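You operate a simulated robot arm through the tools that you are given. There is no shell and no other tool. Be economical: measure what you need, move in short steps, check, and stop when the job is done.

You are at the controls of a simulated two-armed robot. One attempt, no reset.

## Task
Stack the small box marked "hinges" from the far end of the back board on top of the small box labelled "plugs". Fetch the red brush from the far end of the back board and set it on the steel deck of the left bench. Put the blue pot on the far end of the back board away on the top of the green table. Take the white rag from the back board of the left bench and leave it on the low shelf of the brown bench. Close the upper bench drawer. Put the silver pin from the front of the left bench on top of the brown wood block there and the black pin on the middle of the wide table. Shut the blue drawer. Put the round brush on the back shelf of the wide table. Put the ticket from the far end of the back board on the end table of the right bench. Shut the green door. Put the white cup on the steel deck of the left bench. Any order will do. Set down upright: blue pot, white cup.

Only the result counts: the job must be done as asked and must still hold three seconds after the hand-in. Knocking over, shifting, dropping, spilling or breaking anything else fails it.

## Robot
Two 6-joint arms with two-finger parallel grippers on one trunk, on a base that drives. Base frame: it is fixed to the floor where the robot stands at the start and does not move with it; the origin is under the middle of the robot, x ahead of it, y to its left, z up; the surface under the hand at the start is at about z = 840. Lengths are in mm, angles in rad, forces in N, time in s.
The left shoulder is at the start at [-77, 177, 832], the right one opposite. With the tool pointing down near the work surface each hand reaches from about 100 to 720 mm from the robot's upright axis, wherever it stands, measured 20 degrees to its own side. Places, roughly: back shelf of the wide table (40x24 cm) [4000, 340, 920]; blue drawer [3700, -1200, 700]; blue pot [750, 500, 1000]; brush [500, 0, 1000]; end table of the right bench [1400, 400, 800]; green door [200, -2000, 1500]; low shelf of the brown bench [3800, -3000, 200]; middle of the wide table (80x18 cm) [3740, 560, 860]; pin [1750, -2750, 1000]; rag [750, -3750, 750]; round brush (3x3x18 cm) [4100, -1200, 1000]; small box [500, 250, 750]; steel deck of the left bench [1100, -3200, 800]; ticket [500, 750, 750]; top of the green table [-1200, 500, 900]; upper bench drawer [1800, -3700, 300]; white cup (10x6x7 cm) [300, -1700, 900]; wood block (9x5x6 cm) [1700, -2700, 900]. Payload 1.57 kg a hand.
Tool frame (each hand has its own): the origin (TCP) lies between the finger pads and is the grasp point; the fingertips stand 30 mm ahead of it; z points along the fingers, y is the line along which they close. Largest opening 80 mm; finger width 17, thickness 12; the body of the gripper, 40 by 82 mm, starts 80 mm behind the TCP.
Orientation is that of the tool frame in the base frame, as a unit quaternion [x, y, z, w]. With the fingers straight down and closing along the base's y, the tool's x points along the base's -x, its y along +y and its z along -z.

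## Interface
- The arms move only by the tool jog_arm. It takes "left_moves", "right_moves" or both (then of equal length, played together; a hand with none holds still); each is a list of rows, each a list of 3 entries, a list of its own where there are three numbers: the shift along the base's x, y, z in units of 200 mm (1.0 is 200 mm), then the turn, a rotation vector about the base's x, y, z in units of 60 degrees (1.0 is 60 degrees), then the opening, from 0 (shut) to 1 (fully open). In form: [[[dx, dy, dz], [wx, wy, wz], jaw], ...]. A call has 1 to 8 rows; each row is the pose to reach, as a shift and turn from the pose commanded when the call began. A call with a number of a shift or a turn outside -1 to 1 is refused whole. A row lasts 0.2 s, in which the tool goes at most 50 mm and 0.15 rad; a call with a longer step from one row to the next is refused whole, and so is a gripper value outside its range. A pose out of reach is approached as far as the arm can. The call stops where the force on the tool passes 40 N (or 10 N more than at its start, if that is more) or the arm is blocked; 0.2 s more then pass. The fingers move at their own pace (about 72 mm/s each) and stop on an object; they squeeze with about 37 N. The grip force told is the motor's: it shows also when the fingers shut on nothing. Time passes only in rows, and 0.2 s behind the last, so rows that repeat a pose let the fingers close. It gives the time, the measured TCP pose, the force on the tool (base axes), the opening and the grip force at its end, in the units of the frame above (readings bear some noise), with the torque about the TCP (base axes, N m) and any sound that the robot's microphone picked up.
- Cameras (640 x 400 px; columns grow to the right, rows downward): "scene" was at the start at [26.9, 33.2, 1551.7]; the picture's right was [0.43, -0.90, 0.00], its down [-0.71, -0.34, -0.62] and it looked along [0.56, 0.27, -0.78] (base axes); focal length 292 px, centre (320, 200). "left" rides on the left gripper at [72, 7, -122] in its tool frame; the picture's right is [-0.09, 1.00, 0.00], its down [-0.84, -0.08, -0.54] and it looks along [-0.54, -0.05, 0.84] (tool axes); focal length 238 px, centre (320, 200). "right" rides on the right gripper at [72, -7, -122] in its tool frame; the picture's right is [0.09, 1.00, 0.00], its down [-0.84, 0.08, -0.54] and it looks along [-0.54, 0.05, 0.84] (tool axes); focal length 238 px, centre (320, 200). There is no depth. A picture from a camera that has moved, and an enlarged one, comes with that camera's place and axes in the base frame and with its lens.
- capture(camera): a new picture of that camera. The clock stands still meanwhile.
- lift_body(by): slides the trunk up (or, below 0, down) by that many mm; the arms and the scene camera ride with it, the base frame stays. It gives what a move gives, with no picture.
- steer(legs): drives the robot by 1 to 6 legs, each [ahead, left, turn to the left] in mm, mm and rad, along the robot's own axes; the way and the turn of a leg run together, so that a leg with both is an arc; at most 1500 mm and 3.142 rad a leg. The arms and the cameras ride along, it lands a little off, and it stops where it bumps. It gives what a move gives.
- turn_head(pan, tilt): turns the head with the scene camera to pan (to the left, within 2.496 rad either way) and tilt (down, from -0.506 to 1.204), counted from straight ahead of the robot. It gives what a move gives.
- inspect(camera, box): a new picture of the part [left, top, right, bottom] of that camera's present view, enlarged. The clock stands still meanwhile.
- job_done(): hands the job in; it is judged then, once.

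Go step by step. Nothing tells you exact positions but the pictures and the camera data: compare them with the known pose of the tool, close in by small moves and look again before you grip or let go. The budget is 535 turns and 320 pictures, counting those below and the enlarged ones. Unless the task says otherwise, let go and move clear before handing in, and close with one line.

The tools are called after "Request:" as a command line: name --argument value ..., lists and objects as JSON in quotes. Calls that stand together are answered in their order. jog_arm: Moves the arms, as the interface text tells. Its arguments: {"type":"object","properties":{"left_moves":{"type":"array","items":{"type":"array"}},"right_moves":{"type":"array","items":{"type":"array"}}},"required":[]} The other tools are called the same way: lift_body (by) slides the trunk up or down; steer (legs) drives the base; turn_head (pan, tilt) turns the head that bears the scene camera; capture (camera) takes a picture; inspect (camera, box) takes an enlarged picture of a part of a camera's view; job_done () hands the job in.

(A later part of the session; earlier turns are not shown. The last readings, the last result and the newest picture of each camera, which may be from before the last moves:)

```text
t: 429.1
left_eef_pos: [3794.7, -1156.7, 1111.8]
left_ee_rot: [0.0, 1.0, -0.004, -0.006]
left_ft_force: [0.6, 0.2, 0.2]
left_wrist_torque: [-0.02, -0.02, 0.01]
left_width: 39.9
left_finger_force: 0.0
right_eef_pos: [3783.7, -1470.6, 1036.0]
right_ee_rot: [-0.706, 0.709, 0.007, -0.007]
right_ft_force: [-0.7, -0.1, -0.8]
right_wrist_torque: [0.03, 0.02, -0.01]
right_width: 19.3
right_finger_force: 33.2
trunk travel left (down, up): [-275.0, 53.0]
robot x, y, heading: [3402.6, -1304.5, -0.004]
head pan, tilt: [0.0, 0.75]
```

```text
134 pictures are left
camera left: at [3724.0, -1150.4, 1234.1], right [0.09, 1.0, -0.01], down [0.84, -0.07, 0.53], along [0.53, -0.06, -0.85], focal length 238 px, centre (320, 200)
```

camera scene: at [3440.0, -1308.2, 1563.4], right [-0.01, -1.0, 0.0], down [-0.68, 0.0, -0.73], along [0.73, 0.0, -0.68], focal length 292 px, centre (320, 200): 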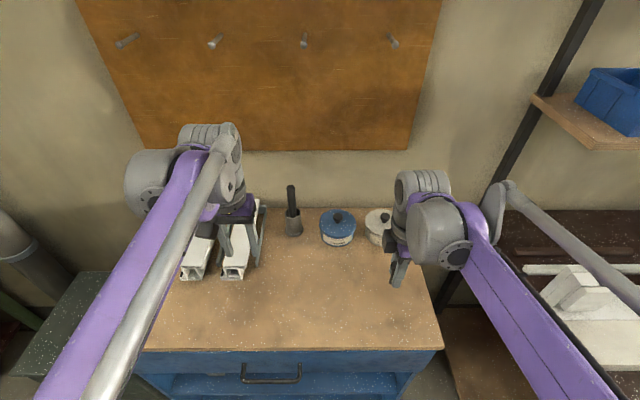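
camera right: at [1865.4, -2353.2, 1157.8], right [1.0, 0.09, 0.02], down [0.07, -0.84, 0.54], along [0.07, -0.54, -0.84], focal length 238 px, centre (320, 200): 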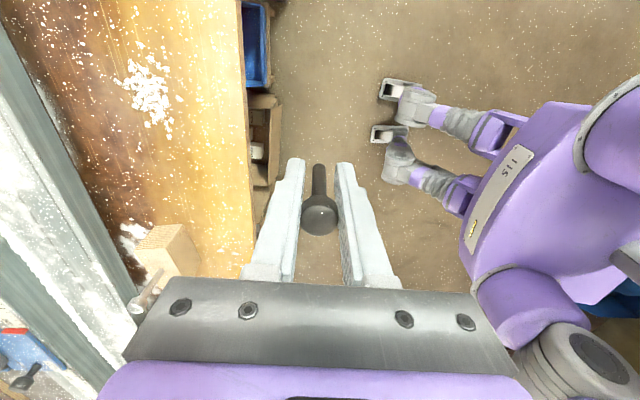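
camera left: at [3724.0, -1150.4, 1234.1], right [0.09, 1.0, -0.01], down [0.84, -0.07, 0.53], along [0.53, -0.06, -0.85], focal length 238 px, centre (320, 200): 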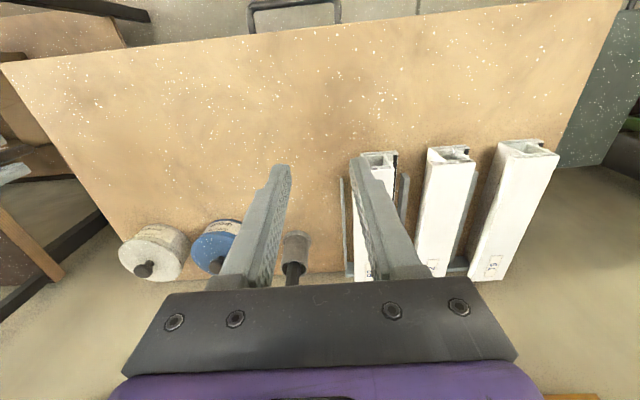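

Brush centre ≈[4040, -1230]. Roll 60 mm closer, then approach horizontally at z≈1000 with open fingers.

Request:
steer --legs '[[65, 0, 0]]'

Request:
jog_arm --left_moves '[[[0, -0.15, -0.15], [0, 0, 0], 0.8], [[0, -0.3, -0.3], [0, 0, 0], 0.8], [[0, -0.37, -0.5], [0, 0, 0], 0.8], [[0.1, -0.37, -0.55], [0, 0, 0], 0.8]]'

Request:
capture --camera "left"

Request:
inspect --camera "scene" --box '[180, 150, 400, 330]'

```text
t: 430.2
left_eef_pos: [3843.9, -1158.2, 1110.9]
left_ee_rot: [0.0, 1.0, -0.003, -0.006]
left_ft_force: [0.3, 0.2, -0.1]
left_wrist_torque: [0.0, 0.03, 0.0]
left_width: 40.1
left_finger_force: 0.0
right_eef_pos: [3833.8, -1471.5, 1035.5]
right_ee_rot: [-0.705, 0.709, 0.007, -0.007]
right_ft_force: [0.5, 0.3, -0.6]
right_wrist_torque: [0.03, -0.01, 0.03]
right_width: 19.5
right_finger_force: 32.9
trunk travel left (down, up): [-275.0, 53.0]
robot x, y, heading: [3444.6, -1306.7, -0.007]
head pan, tilt: [0.0, 0.75]
stopped in leg 1: the robot was blocked; the commanded pose is now the measured one
```

```text
t: 431.2
left_eef_pos: [3862.6, -1233.5, 999.8]
left_ee_rot: [0.0, 1.0, -0.003, -0.005]
left_ft_force: [0.3, -0.1, -0.1]
left_wrist_torque: [-0.02, 0.01, 0.0]
left_width: 64.1
left_finger_force: 0.1
right_eef_pos: [3832.0, -1470.9, 1036.9]
right_ee_rot: [-0.706, 0.708, 0.006, -0.007]
right_ft_force: [0.3, -0.1, -1.2]
right_wrist_torque: [0.0, 0.01, 0.04]
right_width: 19.3
right_finger_force: 33.5
trunk travel left (down, up): [-275.0, 53.0]
robot x, y, heading: [3443.7, -1307.9, -0.01]
head pan, tilt: [0.0, 0.75]
```

```text
133 pictures are left
camera left: at [3792.1, -1226.9, 1123.3], right [0.09, 1.0, -0.01], down [0.84, -0.07, 0.53], along [0.53, -0.05, -0.85], focal length 238 px, centre (320, 200)
```

left: 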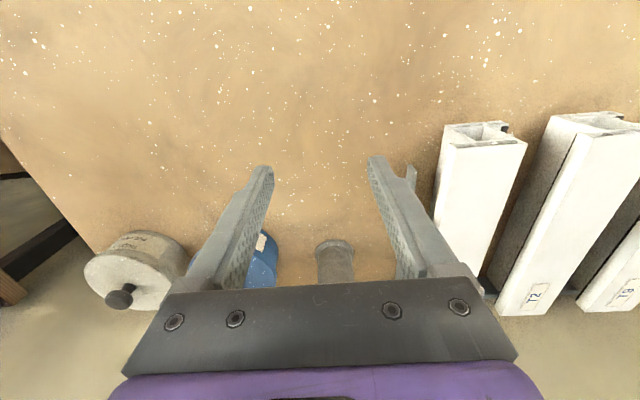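

```text
2.22 times, centred on (290, 240) of scene
camera zoom: at [3487.2, -1308.5, 1563.5], right [-0.01, -1.0, 0.0], down [-0.68, 0.0, -0.73], along [0.73, 0.0, -0.68], focal length 648 px, centre (387, 111)
```

zoom: 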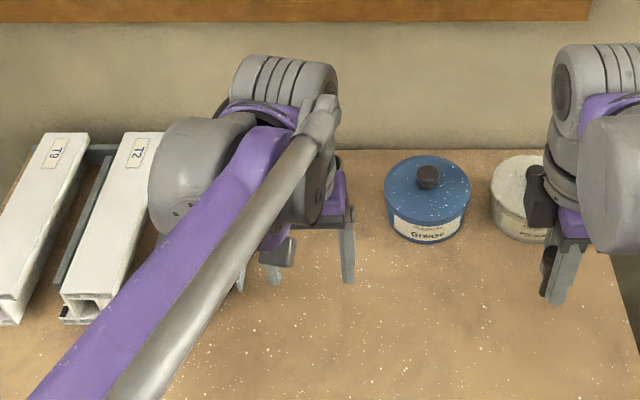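

Request:
jog_arm --left_moves '[[[0.2, 0.025, 0], [0, 0, 0], 0.8], [[0.4, 0.025, 0], [0, 0, 0], 0.8], [[0.6, 0.025, 0], [0, 0, 0], 0.8], [[0.7, 0.025, 0], [0, 0, 0], 0.8]]'

Request:
capture --camera "left"

Request:
inspect --camera "scene" --box '[220, 140, 360, 260]'

```text
t: 432.2
left_eef_pos: [4000.6, -1225.9, 1001.2]
left_ee_rot: [0.0, 1.0, -0.004, -0.005]
left_ft_force: [-0.3, 0.4, -0.4]
left_wrist_torque: [-0.01, -0.02, 0.03]
left_width: 64.2
left_finger_force: 0.1
right_eef_pos: [3830.0, -1472.5, 1036.1]
right_ee_rot: [-0.705, 0.709, 0.007, -0.007]
right_ft_force: [0.3, 0.3, -0.2]
right_wrist_torque: [-0.01, -0.01, 0.0]
right_width: 19.5
right_finger_force: 33.2
trunk travel left (down, up): [-275.0, 53.0]
robot x, y, heading: [3443.5, -1303.7, -0.007]
head pan, tilt: [0.0, 0.75]
```

```text
131 pictures are left
camera left: at [3931.0, -1220.0, 1123.2], right [0.09, 1.0, -0.01], down [0.84, -0.07, 0.53], along [0.53, -0.06, -0.85], focal length 238 px, centre (320, 200)
```

left: 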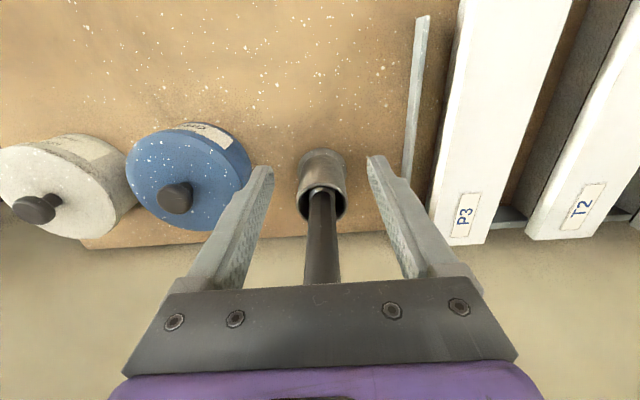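

```text
3.33 times, centred on (290, 200) of scene
camera zoom: at [3486.0, -1308.5, 1563.5], right [-0.01, -1.0, 0.0], down [-0.68, 0.0, -0.73], along [0.73, 0.0, -0.68], focal length 972 px, centre (420, 200)
```

zoom: 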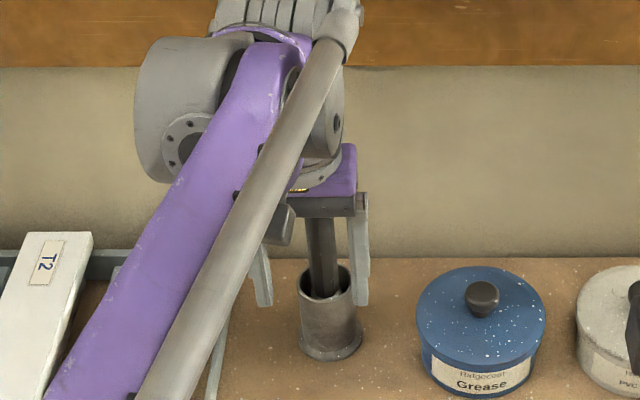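

The brush stands in a small metal cup, so it must be lifted straight out. Move onto the handle and grip.

Request:
jog_arm --left_moves '[[[0.2, 0, 0], [0, 0, 0], 0.8], [[0.2, 0, 0], [0, 0, 0], 0.5], [[0.2, 0, 0], [0, 0, 0], 0.2], [[0.2, 0, 0], [0, 0, 0], 0], [[0.2, 0, 0], [0, 0, 0], 0]]'

Request:
capture --camera "left"

```text
t: 433.4
left_eef_pos: [4040.0, -1225.9, 999.9]
left_ee_rot: [0.001, 1.0, -0.003, -0.005]
left_ft_force: [-0.3, -0.3, 1.0]
left_wrist_torque: [-0.01, 0.03, -0.01]
left_width: 0.0
left_finger_force: 21.2
right_eef_pos: [3830.2, -1471.6, 1036.4]
right_ee_rot: [-0.706, 0.709, 0.006, -0.005]
right_ft_force: [0.9, -0.4, -1.0]
right_wrist_torque: [-0.03, 0.0, 0.0]
right_width: 19.6
right_finger_force: 33.3
trunk travel left (down, up): [-275.0, 53.0]
robot x, y, heading: [3444.5, -1313.5, -0.009]
head pan, tilt: [0.0, 0.75]
```

```text
129 pictures are left
camera left: at [3969.3, -1219.0, 1123.4], right [0.09, 1.0, -0.01], down [0.84, -0.07, 0.53], along [0.53, -0.06, -0.85], focal length 238 px, centre (320, 200)
```

left: 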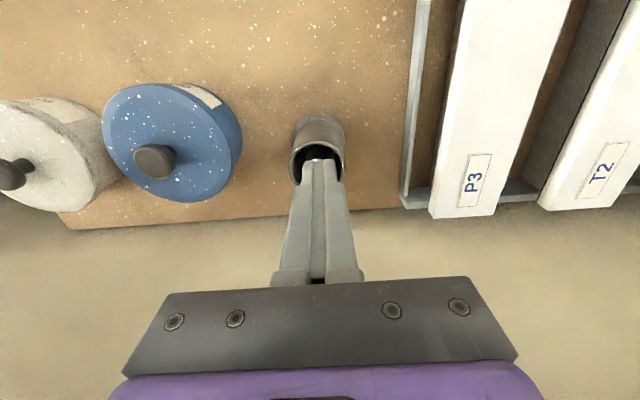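

Fingers closed short of the handle (it's farther). Open and look.

Request:
jog_arm --left_moves '[[[0, 0, 0], [0, 0, 0], 0.4], [[0, 0, 0], [0, 0, 0], 0.8], [[0, 0, 0], [0, 0, 0], 0.8]]'

Request:
capture --camera "left"

Request:
inspect --camera "scene" --box '[240, 130, 360, 250]'

```text
t: 434.2
left_eef_pos: [4039.7, -1225.0, 1001.5]
left_ee_rot: [0.0, 1.0, -0.004, -0.005]
left_ft_force: [0.2, 1.4, -0.2]
left_wrist_torque: [0.0, 0.01, 0.01]
left_width: 63.7
left_finger_force: 0.0
right_eef_pos: [3830.8, -1471.7, 1036.7]
right_ee_rot: [-0.705, 0.709, 0.006, -0.007]
right_ft_force: [0.9, 0.0, -0.8]
right_wrist_torque: [0.03, 0.02, 0.0]
right_width: 19.4
right_finger_force: 32.7
trunk travel left (down, up): [-275.0, 53.0]
robot x, y, heading: [3447.6, -1311.1, -0.003]
head pan, tilt: [0.0, 0.75]
```

```text
128 pictures are left
camera left: at [3969.4, -1219.0, 1123.4], right [0.09, 1.0, -0.01], down [0.84, -0.07, 0.53], along [0.53, -0.06, -0.85], focal length 238 px, centre (320, 200)
```

left: 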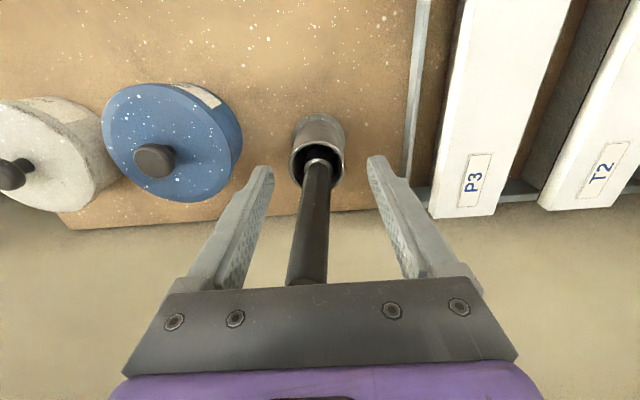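

```text
3.33 times, centred on (300, 190) of scene
camera zoom: at [3485.8, -1308.5, 1563.5], right [-0.01, -1.0, 0.0], down [-0.68, 0.0, -0.73], along [0.73, 0.0, -0.68], focal length 972 px, centre (387, 233)
```

zoom: 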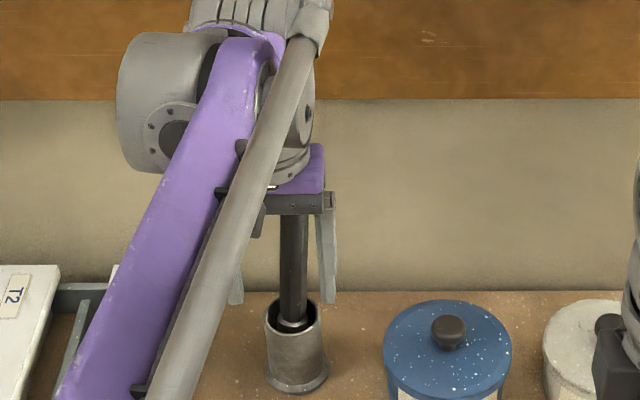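

Handle is at about [4057, -1234]. Move 17 mm further and grip.

Request:
jog_arm --left_moves '[[[0.09, -0.04, 0], [0, 0, 0], 0.8], [[0.09, -0.04, 0], [0, 0, 0], 0.5], [[0.09, -0.04, 0], [0, 0, 0], 0.2], [[0.09, -0.04, 0], [0, 0, 0], 0], [[0.09, -0.04, 0], [0, 0, 0], 0]]'

Request:
capture --camera "left"

```text
t: 435.4
left_eef_pos: [4058.0, -1234.7, 1001.7]
left_ee_rot: [0.0, 1.0, -0.003, -0.006]
left_ft_force: [-6.4, 0.3, 0.0]
left_wrist_torque: [0.06, 0.42, -0.01]
left_width: 20.1
left_finger_force: 33.8
right_eef_pos: [3830.2, -1470.1, 1035.7]
right_ee_rot: [-0.705, 0.709, 0.007, -0.005]
right_ft_force: [-0.4, 0.0, 0.0]
right_wrist_torque: [-0.01, 0.0, 0.0]
right_width: 19.4
right_finger_force: 33.3
trunk travel left (down, up): [-275.0, 53.0]
robot x, y, heading: [3444.1, -1309.1, -0.009]
head pan, tilt: [0.0, 0.75]
```

```text
126 pictures are left
camera left: at [3987.2, -1227.5, 1124.0], right [0.09, 1.0, -0.01], down [0.84, -0.07, 0.53], along [0.53, -0.06, -0.85], focal length 238 px, centre (320, 200)
```

left: 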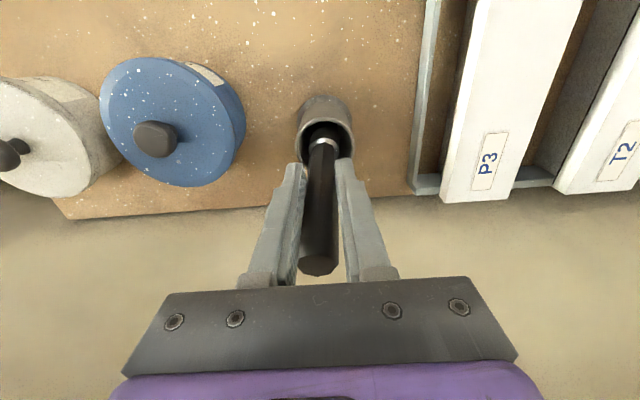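

Gripped at 20 mm. Lift straight with the trunk, then the arm.

Request:
lift_body --by 52

Request:
jog_arm --left_moves '[[[0, 0, 0.1], [0, 0, 0], 0], [[0, 0, 0.2], [0, 0, 0], 0], [[0, 0, 0.3], [0, 0, 0], 0], [[0, 0, 0.4], [0, 0, 0], 0], [[0, 0, 0.45], [0, 0, 0], 0]]'

Request:
capture --camera "scene"

Request:
capture --camera "left"

```text
t: 436.3
left_eef_pos: [4059.0, -1233.9, 1053.2]
left_ee_rot: [0.0, 1.0, -0.002, -0.006]
left_ft_force: [-0.1, -0.6, -0.3]
left_wrist_torque: [0.01, -0.02, -0.02]
left_width: 0.0
left_finger_force: 20.9
right_eef_pos: [3830.9, -1471.8, 1088.1]
right_ee_rot: [-0.705, 0.709, 0.007, -0.007]
right_ft_force: [-1.3, -0.6, -1.5]
right_wrist_torque: [0.0, -0.02, 0.01]
right_width: 19.4
right_finger_force: 33.6
trunk travel left (down, up): [-327.0, 1.0]
robot x, y, heading: [3444.0, -1310.4, -0.007]
head pan, tilt: [0.0, 0.75]
```

```text
t: 437.5
left_eef_pos: [4061.3, -1234.8, 1143.8]
left_ee_rot: [0.0, 1.0, -0.003, -0.005]
left_ft_force: [0.2, -0.2, 0.7]
left_wrist_torque: [0.01, -0.06, 0.02]
left_width: 0.1
left_finger_force: 21.0
right_eef_pos: [3831.1, -1471.7, 1088.6]
right_ee_rot: [-0.705, 0.709, 0.007, -0.006]
right_ft_force: [0.2, -0.2, -0.2]
right_wrist_torque: [0.01, -0.02, -0.01]
right_width: 19.3
right_finger_force: 33.8
trunk travel left (down, up): [-327.0, 1.0]
robot x, y, heading: [3442.9, -1307.6, -0.006]
head pan, tilt: [0.0, 0.75]
```

```text
125 pictures are left
camera scene: at [3483.2, -1308.4, 1618.1], right [-0.01, -1.0, 0.0], down [-0.68, 0.0, -0.73], along [0.73, 0.0, -0.68], focal length 292 px, centre (320, 200)
```

scene: 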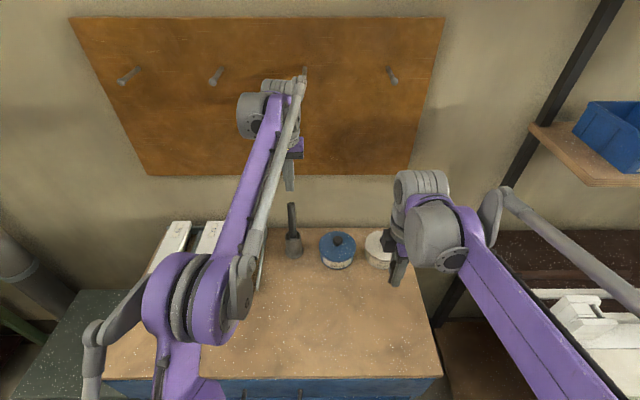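

```text
124 pictures are left
camera left: at [3989.8, -1227.6, 1266.6], right [0.09, 1.0, -0.01], down [0.84, -0.07, 0.53], along [0.53, -0.06, -0.85], focal length 238 px, centre (320, 200)
```

left: 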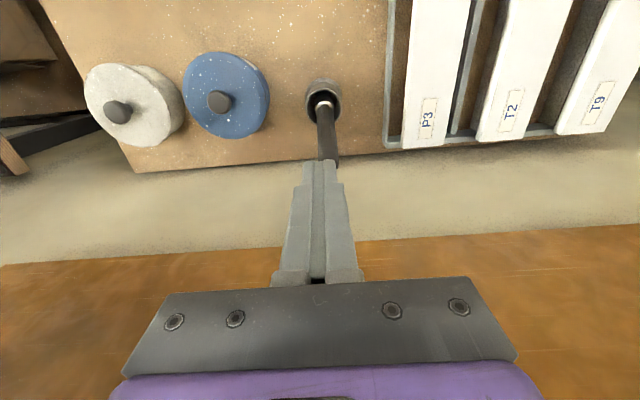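

The grip caught only the handle's edge: it leans back (x≈4052 at rim, ≈4081 at top). Re-grip centred at x≈4072.

Request:
jog_arm --left_moves '[[[0.055, 0.02, 0], [0, 0, 0], 0.4], [[0.055, 0.02, 0], [0, 0, 0], 0.8], [[0.055, 0.02, -0.2], [0, 0, 0], 0.8], [[0.055, 0.02, -0.4], [0, 0, 0], 0.8], [[0.055, 0.02, -0.6], [0, 0, 0], 0.8], [[0.055, 0.02, -0.72], [0, 0, 0], 0.8]]'

Request:
capture --camera "left"

```text
t: 438.9
left_eef_pos: [4073.2, -1232.6, 1000.7]
left_ee_rot: [-0.001, 1.0, -0.003, -0.005]
left_ft_force: [-0.7, -0.5, 0.8]
left_wrist_torque: [-0.01, 0.01, 0.01]
left_width: 63.9
left_finger_force: 0.1
right_eef_pos: [3830.9, -1471.7, 1088.8]
right_ee_rot: [-0.706, 0.708, 0.007, -0.008]
right_ft_force: [-1.0, 0.4, -0.1]
right_wrist_torque: [0.02, 0.04, 0.03]
right_width: 19.4
right_finger_force: 34.2
trunk travel left (down, up): [-327.0, 1.0]
robot x, y, heading: [3445.9, -1312.7, -0.007]
head pan, tilt: [0.0, 0.75]
```

```text
123 pictures are left
camera left: at [4001.8, -1225.7, 1122.8], right [0.09, 1.0, -0.01], down [0.84, -0.07, 0.53], along [0.53, -0.06, -0.85], focal length 238 px, centre (320, 200)
```

left: 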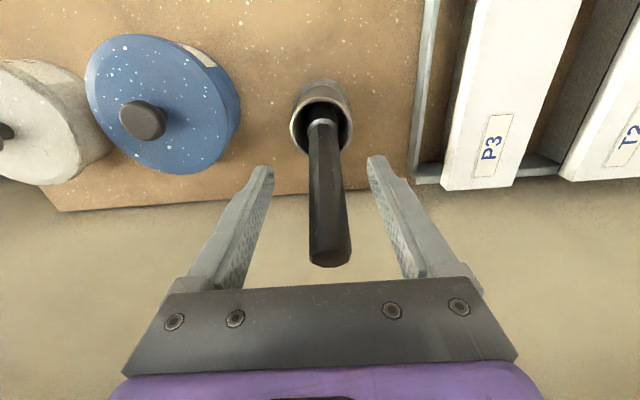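

Request:
jog_arm --left_moves '[[[0.02, 0.005, 0], [0, 0, 0], 0.6], [[0.02, 0.005, 0], [0, 0, 0], 0.3], [[0.02, 0.005, 0], [0, 0, 0], 0], [[0.02, 0.005, 0], [0, 0, 0], 0], [[0.02, 0.005, 0.03], [0, 0, 0], 0], [[0.02, 0.005, 0.1], [0, 0, 0], 0], [[0.02, 0.005, 0.2], [0, 0, 0], 0]]'

Request:
capture --camera "left"

```text
t: 440.5
left_eef_pos: [4075.3, -1230.2, 1039.7]
left_ee_rot: [-0.001, 1.0, -0.003, -0.005]
left_ft_force: [8.5, 1.0, -2.2]
left_wrist_torque: [0.04, -1.13, -0.03]
left_width: 23.0
left_finger_force: 34.8
right_eef_pos: [3833.3, -1471.5, 1088.4]
right_ee_rot: [-0.705, 0.709, 0.008, -0.007]
right_ft_force: [-0.2, -0.1, -0.2]
right_wrist_torque: [0.01, 0.03, 0.01]
right_width: 19.5
right_finger_force: 33.1
trunk travel left (down, up): [-327.0, 1.0]
robot x, y, heading: [3446.1, -1304.9, -0.005]
head pan, tilt: [0.0, 0.75]
```

```text
122 pictures are left
camera left: at [4004.4, -1224.5, 1161.0], right [0.09, 1.0, -0.01], down [0.84, -0.07, 0.54], along [0.53, -0.05, -0.84], focal length 238 px, centre (320, 200)
```

left: 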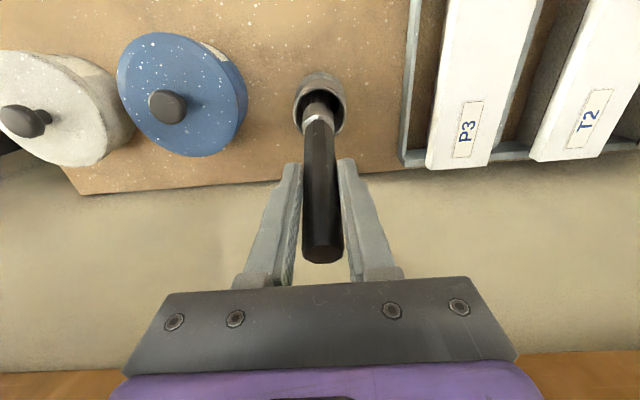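

The brush rubs the cup's near wall; shift slightly +x while lifting on.

Request:
jog_arm --left_moves '[[[0.04, 0, 0.02], [0, 0, 0], 0], [[0.06, 0, 0.1], [0, 0, 0], 0], [[0.06, 0, 0.2], [0, 0, 0], 0], [[0.06, 0, 0.3], [0, 0, 0], 0]]'

Request:
capture --camera "left"

Request:
inspect --camera "scene" --box '[220, 130, 380, 290]'

```text
t: 441.5
left_eef_pos: [4087.2, -1230.7, 1099.9]
left_ee_rot: [0.0, 1.0, -0.003, -0.004]
left_ft_force: [-0.1, -0.1, -0.3]
left_wrist_torque: [-0.02, 0.02, 0.03]
left_width: 23.0
left_finger_force: 35.6
right_eef_pos: [3831.4, -1471.1, 1089.0]
right_ee_rot: [-0.706, 0.708, 0.007, -0.007]
right_ft_force: [-0.5, -0.5, -1.2]
right_wrist_torque: [0.03, -0.02, -0.01]
right_width: 19.3
right_finger_force: 33.8
trunk travel left (down, up): [-327.0, 1.0]
robot x, y, heading: [3444.6, -1308.1, -0.002]
head pan, tilt: [0.0, 0.75]
```

```text
121 pictures are left
camera left: at [4016.1, -1223.7, 1220.9], right [0.09, 1.0, -0.01], down [0.84, -0.07, 0.53], along [0.53, -0.06, -0.85], focal length 238 px, centre (320, 200)
```

left: 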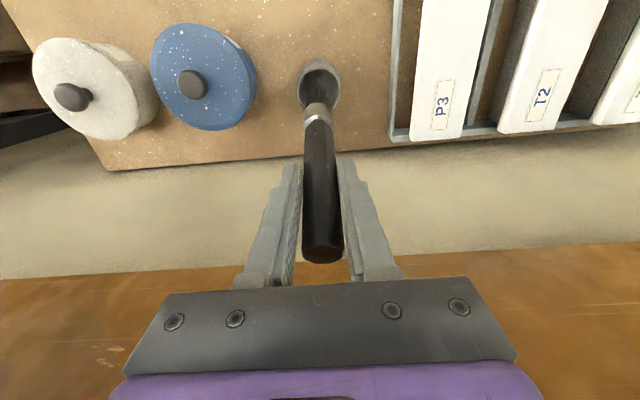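

```text
2.50 times, centred on (300, 210) of scene
camera zoom: at [3483.5, -1308.4, 1618.1], right [-0.01, -1.0, 0.0], down [-0.68, 0.0, -0.73], along [0.73, 0.0, -0.68], focal length 729 px, centre (370, 175)
```

zoom: 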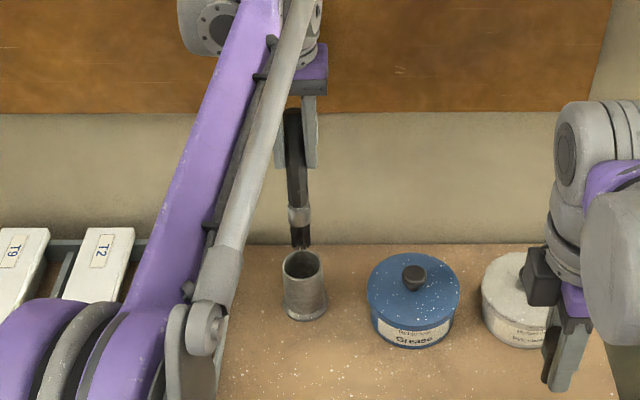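

Brush is out. Raise a bit more, then back away.

Request:
jog_arm --left_moves '[[[0, 0, 0.1], [0, 0, 0], 0], [[0, 0, 0.18], [0, 0, 0], 0]]'

Request:
steer --legs '[[-500, 0, 0]]'

Request:
capture --camera "scene"

Request:
capture --camera "left"

```text
t: 442.1
left_eef_pos: [4086.7, -1231.2, 1134.5]
left_ee_rot: [0.0, 1.0, -0.004, -0.005]
left_ft_force: [0.2, -0.3, -0.3]
left_wrist_torque: [0.01, -0.01, -0.01]
left_width: 22.8
left_finger_force: 35.5
right_eef_pos: [3831.4, -1472.3, 1088.1]
right_ee_rot: [-0.705, 0.709, 0.007, -0.006]
right_ft_force: [0.5, 0.3, -2.1]
right_wrist_torque: [0.0, 0.01, 0.03]
right_width: 19.6
right_finger_force: 33.5
trunk travel left (down, up): [-327.0, 1.0]
robot x, y, heading: [3443.3, -1308.0, -0.005]
head pan, tilt: [0.0, 0.75]
```

```text
t: 445.0
left_eef_pos: [3590.1, -1236.2, 1134.5]
left_ee_rot: [0.009, 1.0, -0.003, -0.005]
left_ft_force: [-0.2, 0.8, -0.4]
left_wrist_torque: [0.01, 0.0, -0.03]
left_width: 22.8
left_finger_force: 35.2
right_eef_pos: [3328.4, -1471.6, 1088.3]
right_ee_rot: [-0.699, 0.716, 0.006, -0.006]
right_ft_force: [-0.6, -0.6, -0.1]
right_wrist_torque: [-0.02, 0.03, 0.04]
right_width: 19.3
right_finger_force: 33.2
trunk travel left (down, up): [-327.0, 1.0]
robot x, y, heading: [2946.9, -1301.1, -0.022]
head pan, tilt: [0.0, 0.75]
```

```text
119 pictures are left
camera scene: at [2984.8, -1301.8, 1618.2], right [-0.02, -1.0, 0.0], down [-0.68, 0.02, -0.73], along [0.73, -0.02, -0.68], focal length 292 px, centre (320, 200)
```

scene: 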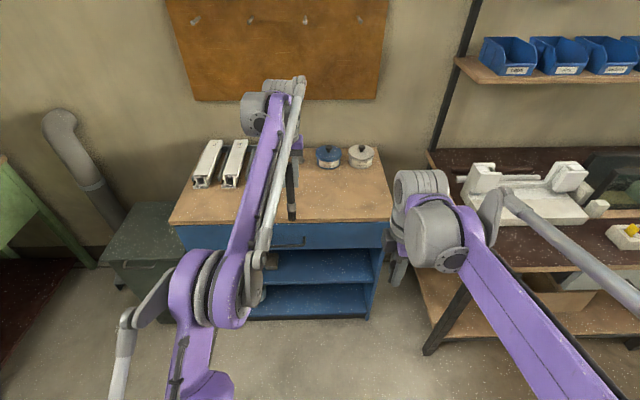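

```text
118 pictures are left
camera left: at [3518.7, -1228.1, 1256.5], right [0.11, 0.99, -0.01], down [0.84, -0.09, 0.53], along [0.53, -0.06, -0.85], focal length 238 px, centre (320, 200)
```

left: 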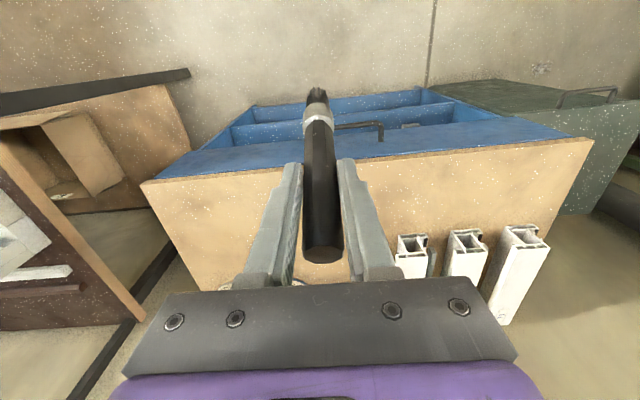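

Brush held, drawer shut. Retract the left arm and drive to the green wide table.

Request:
jog_arm --left_moves '[[[-0.2, 0.05, 0], [0, 0, 0], 0], [[-0.4, 0.1, 0], [0, 0, 0], 0], [[-0.6, 0.15, 0], [0, 0, 0], 0], [[-0.8, 0.2, 0], [0, 0, 0], 0], [[-1, 0.25, 0], [0, 0, 0], 0]]'

Request:
steer --legs '[[-250, 0, 0.022], [0, 1400, 0]]'

Request:
turn_head --pan 0.2 --tilt 0.5

Request:
capture --camera "scene"

```text
t: 446.2
left_eef_pos: [3387.4, -1185.6, 1137.0]
left_ee_rot: [0.01, 1.0, -0.003, -0.004]
left_ft_force: [-0.3, -0.2, -0.7]
left_wrist_torque: [-0.01, -0.03, 0.03]
left_width: 22.6
left_finger_force: 35.5
right_eef_pos: [3326.7, -1471.6, 1088.4]
right_ee_rot: [-0.699, 0.715, 0.006, -0.006]
right_ft_force: [0.0, -0.1, -0.9]
right_wrist_torque: [-0.02, 0.03, -0.02]
right_width: 19.4
right_finger_force: 33.3
trunk travel left (down, up): [-327.0, 1.0]
robot x, y, heading: [2944.2, -1301.7, -0.024]
head pan, tilt: [0.0, 0.75]
```

```text
t: 459.7
left_eef_pos: [3107.1, 194.4, 1136.7]
left_ee_rot: [-0.019, 1.0, -0.003, -0.006]
left_ft_force: [1.0, 0.6, 0.0]
left_wrist_torque: [-0.04, -0.02, -0.01]
left_width: 22.9
left_finger_force: 35.5
right_eef_pos: [3063.3, -93.8, 1088.2]
right_ee_rot: [0.717, -0.697, -0.007, 0.006]
right_ft_force: [0.4, 0.1, -0.2]
right_wrist_torque: [0.03, 0.0, 0.0]
right_width: 19.4
right_finger_force: 33.9
trunk travel left (down, up): [-327.0, 1.0]
robot x, y, heading: [2670.8, 51.7, 0.026]
head pan, tilt: [0.0, 0.75]
```

```text
t: 460.5
left_eef_pos: [3107.6, 194.7, 1136.6]
left_ee_rot: [-0.019, 1.0, -0.003, -0.005]
left_ft_force: [0.5, 0.7, -1.2]
left_wrist_torque: [0.0, -0.01, 0.01]
left_width: 22.8
left_finger_force: 35.5
right_eef_pos: [3063.0, -93.5, 1087.4]
right_ee_rot: [0.718, -0.696, -0.007, 0.007]
right_ft_force: [-0.6, 0.4, -0.4]
right_wrist_torque: [0.02, 0.01, -0.02]
right_width: 19.1
right_finger_force: 33.7
trunk travel left (down, up): [-327.0, 1.0]
robot x, y, heading: [2673.1, 53.2, 0.03]
head pan, tilt: [0.201, 0.499]
```

```text
117 pictures are left
camera scene: at [2715.3, 74.3, 1640.0], right [0.23, -0.97, 0.0], down [-0.47, -0.11, -0.88], along [0.85, 0.2, -0.48], focal length 292 px, centre (320, 200)
```

scene: 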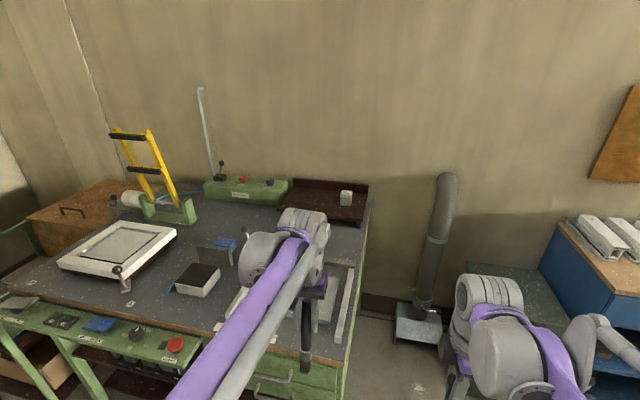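

The back shelf (brown tray, x≈3880+) is reachable only from the table's right end. I'll turn to face +y and come in from that side.

Request:
steer --legs '[[0, 0, 1.541], [-370, 0, 0], [0, -600, 0]]'

Request:
turn_head --pan -0.5 --tilt 0.6

Request:
capture --camera "scene"

Request:
turn_head --pan -1.4 --tilt 0.6

Request:
capture --camera "scene"

```text
t: 471.9
left_eef_pos: [3144.2, 91.0, 1137.7]
left_ee_rot: [-0.692, 0.722, -0.006, -0.001]
left_ft_force: [0.7, -0.3, 0.2]
left_wrist_torque: [-0.03, -0.01, 0.01]
left_width: 22.8
left_finger_force: 35.2
right_eef_pos: [3429.2, 24.0, 1087.9]
right_ee_rot: [1.0, -0.024, 0.0, 0.01]
right_ft_force: [0.3, 0.2, -1.2]
right_wrist_torque: [-0.02, 0.02, 0.02]
right_width: 19.4
right_finger_force: 33.5
trunk travel left (down, up): [-327.0, 1.0]
robot x, y, heading: [3250.2, -358.6, 1.522]
head pan, tilt: [0.201, 0.499]
```

```text
t: 472.9
left_eef_pos: [3144.7, 90.7, 1136.7]
left_ee_rot: [-0.692, 0.722, -0.006, -0.002]
left_ft_force: [-0.2, -0.1, -0.2]
left_wrist_torque: [0.02, 0.01, 0.01]
left_width: 22.9
left_finger_force: 35.2
right_eef_pos: [3429.1, 23.2, 1087.3]
right_ee_rot: [1.0, -0.023, 0.0, 0.01]
right_ft_force: [-0.2, 0.0, -0.4]
right_wrist_torque: [0.02, -0.03, 0.0]
right_width: 19.2
right_finger_force: 32.9
trunk travel left (down, up): [-327.0, 1.0]
robot x, y, heading: [3249.2, -353.3, 1.523]
head pan, tilt: [-0.499, 0.6]
```

```text
116 pictures are left
camera scene: at [3294.1, -322.7, 1630.9], right [0.85, -0.52, 0.0], down [-0.29, -0.48, -0.83], along [0.43, 0.7, -0.56], focal length 292 px, centre (320, 200)
```

scene: 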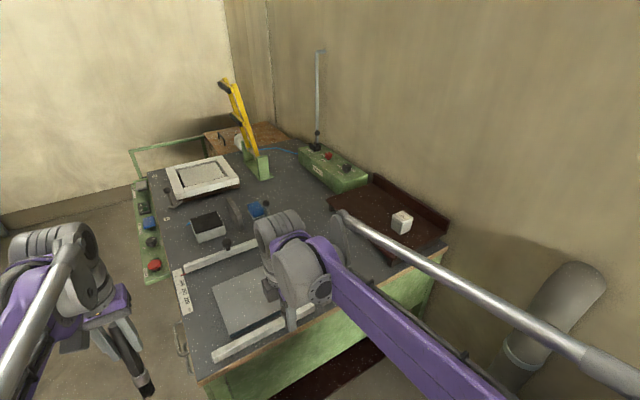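

```text
t: 474.1
left_eef_pos: [3145.2, 90.9, 1136.3]
left_ee_rot: [-0.692, 0.722, -0.006, -0.001]
left_ft_force: [0.6, 0.3, -0.1]
left_wrist_torque: [0.0, 0.0, 0.0]
left_width: 22.6
left_finger_force: 35.8
right_eef_pos: [3428.6, 24.3, 1088.3]
right_ee_rot: [1.0, -0.024, 0.0, 0.009]
right_ft_force: [-0.5, 0.0, -0.1]
right_wrist_torque: [-0.03, -0.01, 0.0]
right_width: 19.1
right_finger_force: 33.2
trunk travel left (down, up): [-327.0, 1.0]
robot x, y, heading: [3251.1, -354.3, 1.526]
head pan, tilt: [-1.4, 0.6]
```

```text
115 pictures are left
camera scene: at [3335.8, -387.3, 1630.9], right [0.12, -0.99, 0.0], down [-0.56, -0.07, -0.83], along [0.82, 0.1, -0.56], focal length 292 px, centre (320, 200)
```

scene: 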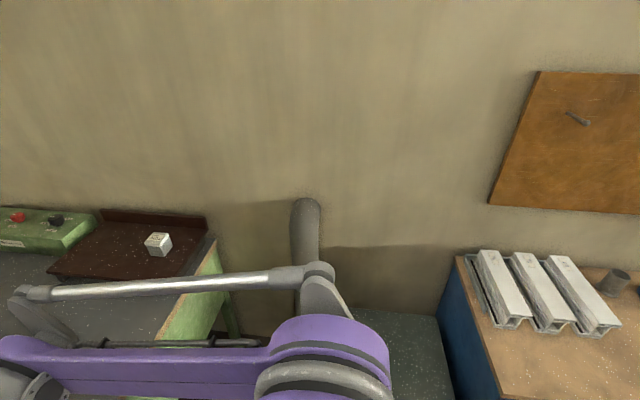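

Tray right edge y≈140 with a white cube at ≈[3993,247]; a free corner at ≈[3930,190]. First the pin: strafe right to x≈3560 and look with the right hand camera.

Request:
steer --legs '[[40, -300, 0.045]]'

Request:
jog_arm --right_moves '[[[0.1, 0.2, 0], [0, 0, 0], 0], [[0.15, 0.4, 0], [0, 0, 0], 0], [[0.15, 0.5, 0], [0, 0, 0], 0]]'

Request:
turn_head --pan 0.0 --tilt 0.8

Request:
capture --camera "scene"

Request:
capture --camera "right"

```text
t: 476.6
left_eef_pos: [3344.6, 128.8, 1136.4]
left_ee_rot: [0.71, -0.704, 0.004, 0.003]
left_ft_force: [-0.3, -0.1, -2.2]
left_wrist_torque: [0.0, 0.03, -0.03]
left_width: 22.7
left_finger_force: 34.8
right_eef_pos: [3630.7, 76.4, 1087.0]
right_ee_rot: [1.0, 0.001, -0.001, 0.009]
right_ft_force: [0.1, 0.4, -0.6]
right_wrist_torque: [-0.02, -0.02, -0.02]
right_width: 19.4
right_finger_force: 33.2
trunk travel left (down, up): [-327.0, 1.0]
robot x, y, heading: [3469.2, -309.1, 1.574]
head pan, tilt: [-1.4, 0.6]
stopped in leg 1: the robot was blocked; the commanded pose is now the measured one
```

```text
t: 477.4
left_eef_pos: [3339.8, 130.2, 1136.1]
left_ee_rot: [0.71, -0.704, 0.005, 0.001]
left_ft_force: [0.1, 0.0, -0.6]
left_wrist_torque: [0.01, 0.01, 0.01]
left_width: 23.0
left_finger_force: 35.6
right_eef_pos: [3658.9, 179.1, 1085.4]
right_ee_rot: [1.0, 0.001, 0.0, 0.009]
right_ft_force: [-0.7, -0.2, 0.1]
right_wrist_torque: [0.0, -0.01, 0.0]
right_width: 19.5
right_finger_force: 33.5
trunk travel left (down, up): [-327.0, 1.0]
robot x, y, heading: [3467.9, -307.7, 1.575]
head pan, tilt: [-1.4, 0.6]
```

```text
t: 478.9
left_eef_pos: [3340.9, 129.0, 1137.1]
left_ee_rot: [0.71, -0.704, 0.005, 0.002]
left_ft_force: [0.3, 0.1, -1.5]
left_wrist_torque: [0.0, 0.02, 0.01]
left_width: 22.7
left_finger_force: 35.0
right_eef_pos: [3657.5, 178.0, 1086.1]
right_ee_rot: [1.0, 0.002, 0.0, 0.01]
right_ft_force: [-0.6, 0.8, -1.1]
right_wrist_torque: [0.01, -0.02, 0.01]
right_width: 19.2
right_finger_force: 33.0
trunk travel left (down, up): [-327.0, 1.0]
robot x, y, heading: [3467.7, -310.4, 1.572]
head pan, tilt: [0.0, 0.799]
```

```text
114 pictures are left
camera scene: at [3469.2, -273.1, 1614.1], right [1.0, 0.0, 0.0], down [0.0, -0.72, -0.7], along [0.0, 0.7, -0.72], focal length 292 px, centre (320, 200)
```

scene: 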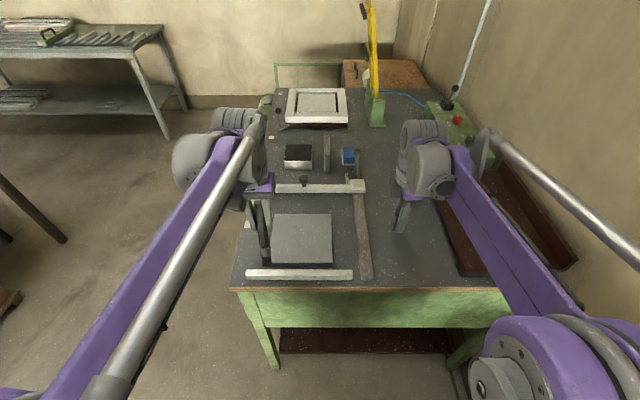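

```text
113 pictures are left
camera right: at [3730.2, 186.9, 1207.8], right [0.1, -1.0, 0.02], down [-0.84, -0.07, 0.54], along [-0.54, -0.07, -0.84], focal length 238 px, centre (320, 200)
```

right: 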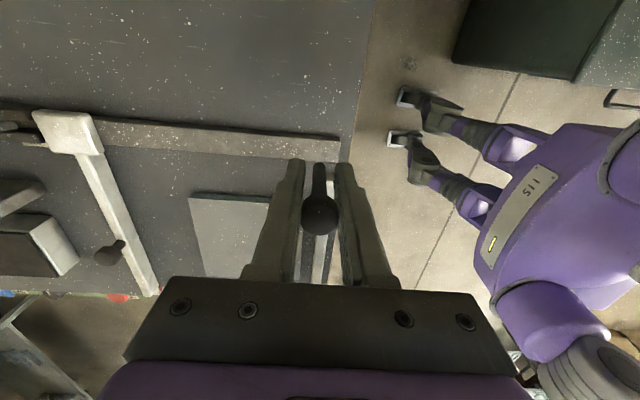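

Blocked at x≈3468 by the bin, which is fine. The dark area right of the grey strip is free; place the pin at ≈[3740, 265].

Request:
jog_arm --right_moves '[[[0.15, 0.1, 0], [0, 0, 0], 0], [[0.3, 0.25, 0], [0, 0, 0], 0], [[0.4, 0.43, 0], [0, 0, 0], 0], [[0.4, 0.43, -0.2], [0, 0, 0], 0], [[0.4, 0.43, -0.4], [0, 0, 0], 0], [[0.4, 0.43, -0.6], [0, 0, 0], 0]]'

Request:
capture --camera "right"

Request:
capture --camera "scene"

```text
t: 480.3
left_eef_pos: [3341.1, 129.8, 1137.0]
left_ee_rot: [0.71, -0.704, 0.005, 0.001]
left_ft_force: [-0.3, -0.9, -0.6]
left_wrist_torque: [0.04, -0.02, 0.0]
left_width: 22.7
left_finger_force: 35.2
right_eef_pos: [3738.2, 265.6, 969.5]
right_ee_rot: [1.0, 0.001, 0.0, 0.009]
right_ft_force: [-0.5, -0.6, -0.3]
right_wrist_torque: [0.02, 0.0, 0.0]
right_width: 19.2
right_finger_force: 33.6
trunk travel left (down, up): [-327.0, 1.0]
robot x, y, heading: [3467.8, -314.1, 1.574]
head pan, tilt: [0.0, 0.799]
```

```text
112 pictures are left
camera right: at [3811.9, 275.1, 1091.3], right [0.1, -1.0, 0.02], down [-0.84, -0.07, 0.54], along [-0.54, -0.07, -0.84], focal length 238 px, centre (320, 200)
```

right: 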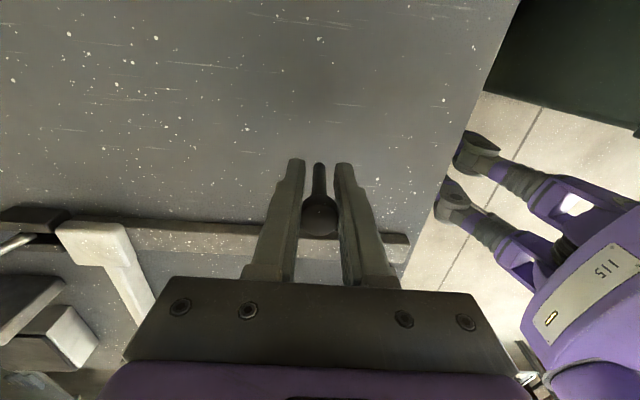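

```text
111 pictures are left
camera scene: at [3469.3, -272.4, 1614.1], right [1.0, 0.0, 0.0], down [0.0, -0.72, -0.7], along [0.0, 0.7, -0.72], focal length 292 px, centre (320, 200)
```

scene: 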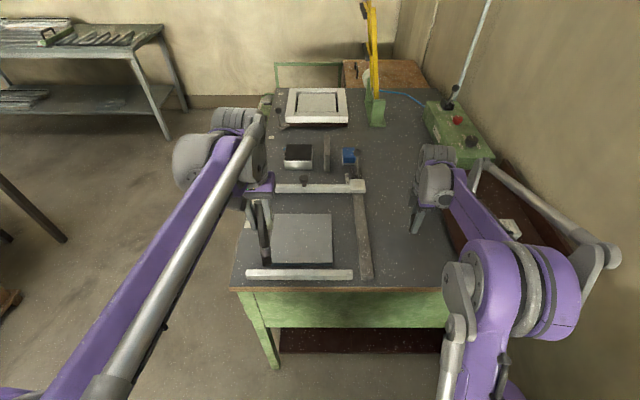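

Request:
jog_arm --right_moves '[[[0, 0, -0.2], [0, 0, 0], 0], [[0, 0, -0.3], [0, 0, 0], 0], [[0, 0, -0.33], [0, 0, 0], 0], [[0, 0, -0.35], [0, 0, 0], 0], [[0, 0, -0.37], [0, 0, 0], 0], [[0, 0, -0.39], [0, 0, 0], 0], [[0, 0, -0.41], [0, 0, 0], 0], [[0, 0, -0.43], [0, 0, 0], 0]]'

Request:
capture --camera "right"

```text
t: 481.9
left_eef_pos: [3340.8, 127.5, 1138.2]
left_ee_rot: [0.71, -0.704, 0.006, 0.0]
left_ft_force: [0.6, -1.0, -1.5]
left_wrist_torque: [-0.01, 0.0, -0.01]
left_width: 22.6
left_finger_force: 35.1
right_eef_pos: [3739.1, 261.2, 889.7]
right_ee_rot: [1.0, 0.002, -0.001, 0.009]
right_ft_force: [-0.7, 3.5, 25.9]
right_wrist_torque: [0.08, 0.15, 0.02]
right_width: 19.5
right_finger_force: 33.3
trunk travel left (down, up): [-327.0, 1.0]
robot x, y, heading: [3468.1, -312.6, 1.569]
head pan, tilt: [0.0, 0.799]
stopped in row 7 (right hand): the force on the tool passed its limit at 44 N (the readings are from after the stop); the commanded pose is now the measured one
```

```text
110 pictures are left
camera right: at [3810.2, 270.1, 1012.1], right [0.1, -1.0, 0.02], down [-0.84, -0.07, 0.54], along [-0.54, -0.07, -0.84], focal length 238 px, centre (320, 200)
```

right: 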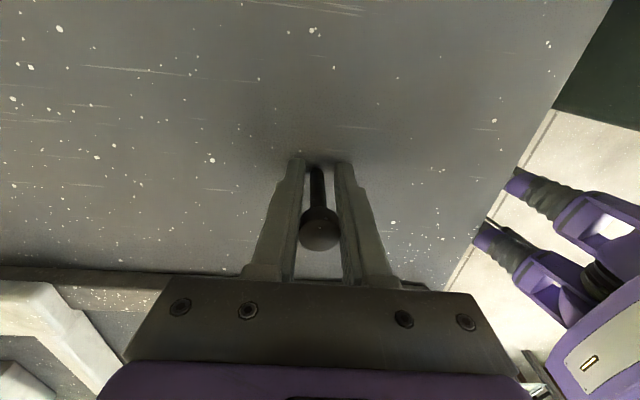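

Request:
jog_arm --right_moves '[[[0, 0, 0.015], [0, 0, 0], 0], [[0, 0, 0.015], [0, 0, 0], 0.25], [[0, 0, 0.015], [0, 0, 0], 0.5], [[0, 0, 0.015], [0, 0, 0], 0.5], [[0, 0, 0.15], [0, 0, 0], 0.5], [[0, 0, 0.35], [0, 0, 0], 0.5], [[0, 0, 0.55], [0, 0, 0], 0.5]]'

Request:
capture --camera "right"

```text
t: 483.5
left_eef_pos: [3340.8, 128.5, 1137.6]
left_ee_rot: [0.71, -0.704, 0.006, 0.001]
left_ft_force: [0.1, -0.6, -0.8]
left_wrist_torque: [-0.01, 0.0, -0.03]
left_width: 23.0
left_finger_force: 35.5
right_eef_pos: [3738.2, 264.1, 998.4]
right_ee_rot: [1.0, 0.002, -0.001, 0.009]
right_ft_force: [-0.2, 0.9, 0.8]
right_wrist_torque: [-0.02, -0.02, 0.04]
right_width: 39.9
right_finger_force: 0.0
trunk travel left (down, up): [-327.0, 1.0]
robot x, y, heading: [3471.0, -311.0, 1.573]
head pan, tilt: [0.0, 0.799]
```

```text
109 pictures are left
camera right: at [3810.2, 273.0, 1120.2], right [0.1, -1.0, 0.02], down [-0.84, -0.07, 0.54], along [-0.54, -0.07, -0.84], focal length 238 px, centre (320, 200)
```

right: 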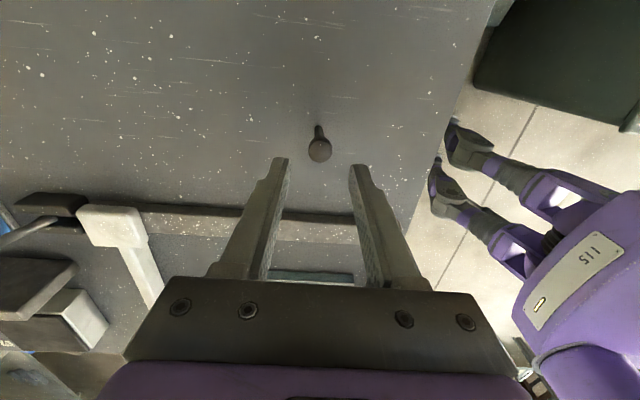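

The black pin stands in the middle. Tuck the right hand back.

Request:
jog_arm --right_moves '[[[0, 0, 0.2], [0, 0, 0], 0.5], [[0, -0.1, 0.35], [0, 0, 0], 0.5], [[0, -0.3, 0.4], [0, 0, 0], 0.3], [[0, -0.5, 0.4], [0, 0, 0], 0], [[0, -0.7, 0.4], [0, 0, 0], 0], [[0, -0.9, 0.4], [0, 0, 0], 0]]'

Request:
jog_arm --right_moves '[[[-0.1, -0.2, 0], [0, 0, 0], 0], [[-0.2, -0.4, 0], [0, 0, 0], 0], [[-0.2, -0.6, 0], [0, 0, 0], 0]]'

Request:
steer --legs '[[-80, 120, 0]]'

Request:
capture --camera "scene"

```text
t: 484.9
left_eef_pos: [3341.1, 128.2, 1137.3]
left_ee_rot: [0.71, -0.704, 0.005, 0.002]
left_ft_force: [-1.0, -0.5, -0.4]
left_wrist_torque: [0.04, 0.02, 0.03]
left_width: 22.8
left_finger_force: 35.0
right_eef_pos: [3742.5, 81.3, 1077.7]
right_ee_rot: [1.0, 0.001, 0.0, 0.009]
right_ft_force: [-0.4, 0.0, 0.4]
right_wrist_torque: [0.0, 0.01, 0.0]
right_width: 0.0
right_finger_force: 21.3
trunk travel left (down, up): [-327.0, 1.0]
robot x, y, heading: [3467.5, -312.7, 1.579]
head pan, tilt: [0.0, 0.799]
```

```text
t: 485.7
left_eef_pos: [3340.9, 128.6, 1136.8]
left_ee_rot: [0.71, -0.704, 0.005, 0.001]
left_ft_force: [-0.2, -0.7, -1.0]
left_wrist_torque: [-0.03, 0.01, -0.01]
left_width: 22.6
left_finger_force: 35.5
right_eef_pos: [3699.5, -39.8, 1075.8]
right_ee_rot: [1.0, 0.001, 0.0, 0.01]
right_ft_force: [-0.2, 0.3, -0.6]
right_wrist_torque: [0.03, 0.02, -0.02]
right_width: 0.0
right_finger_force: 21.3
trunk travel left (down, up): [-327.0, 1.0]
robot x, y, heading: [3470.6, -312.4, 1.576]
head pan, tilt: [0.0, 0.799]
```

```text
t: 487.4
left_eef_pos: [3223.1, 49.3, 1137.0]
left_ee_rot: [0.71, -0.704, 0.006, 0.002]
left_ft_force: [0.2, -0.4, -0.6]
left_wrist_torque: [-0.01, -0.01, 0.0]
left_width: 22.7
left_finger_force: 35.1
right_eef_pos: [3581.5, -118.2, 1077.1]
right_ee_rot: [1.0, 0.002, 0.0, 0.009]
right_ft_force: [0.9, -0.2, 0.3]
right_wrist_torque: [0.02, 0.02, -0.03]
right_width: 0.0
right_finger_force: 21.1
trunk travel left (down, up): [-327.0, 1.0]
robot x, y, heading: [3352.5, -391.6, 1.573]
head pan, tilt: [0.0, 0.799]
```

```text
108 pictures are left
camera scene: at [3350.3, -352.8, 1614.1], right [1.0, 0.0, 0.0], down [0.0, -0.72, -0.7], along [0.0, 0.7, -0.72], focal length 292 px, centre (320, 200)
```

scene: 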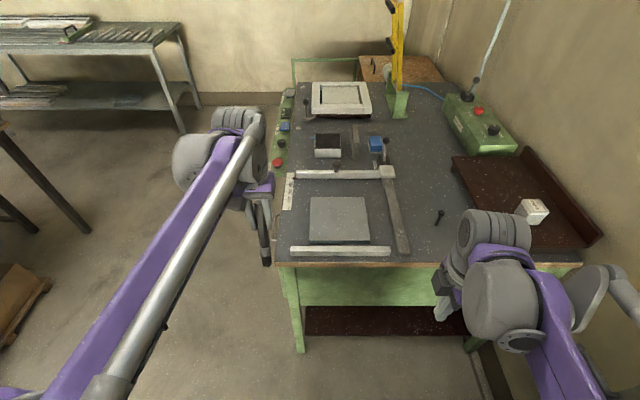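

Clear view of the tray: x≈3860–4150, y≈140–550, cube at [4000,242]. I'll lay the brush down: pitch the left hand forward here in free space.

Request:
jog_arm --left_moves '[[[0, 0, 0], [0.14, 0, 0], 0], [[0, 0, 0], [0.28, 0, 0], 0], [[0, 0, 0], [0.42, 0, 0], 0], [[0, 0, 0], [0.56, 0, 0], 0], [[0, 0, 0], [0.7, 0, 0], 0], [[0, 0, 0], [0.84, 0, 0], 0], [[0, 0, 0], [0.98, 0, 0], 0]]'

Request:
capture --camera "scene"

```text
t: 489.0
left_eef_pos: [3221.9, 48.4, 1137.2]
left_ee_rot: [0.619, -0.616, -0.342, -0.348]
left_ft_force: [0.2, 0.7, -0.8]
left_wrist_torque: [-0.03, -0.01, 0.01]
left_width: 22.6
left_finger_force: 35.1
right_eef_pos: [3581.6, -117.0, 1076.4]
right_ee_rot: [1.0, 0.001, 0.001, 0.01]
right_ft_force: [-0.3, -0.2, 0.3]
right_wrist_torque: [0.0, 0.02, 0.02]
right_width: 0.1
right_finger_force: 21.3
trunk travel left (down, up): [-327.0, 1.0]
robot x, y, heading: [3352.4, -388.3, 1.575]
head pan, tilt: [0.0, 0.799]
```

```text
107 pictures are left
camera scene: at [3350.0, -353.6, 1614.0], right [1.0, 0.0, 0.0], down [0.0, -0.72, -0.7], along [0.0, 0.7, -0.72], focal length 292 px, centre (320, 200)
```

scene: 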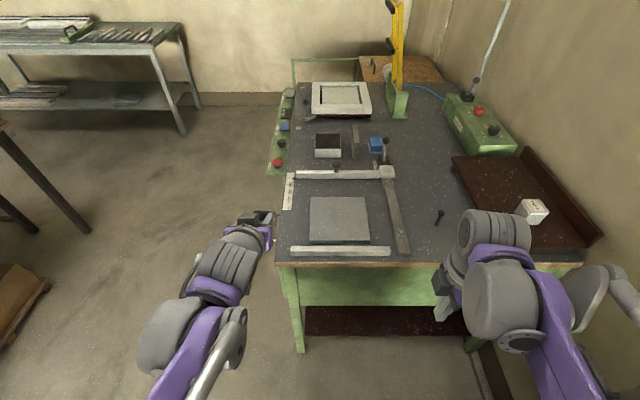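

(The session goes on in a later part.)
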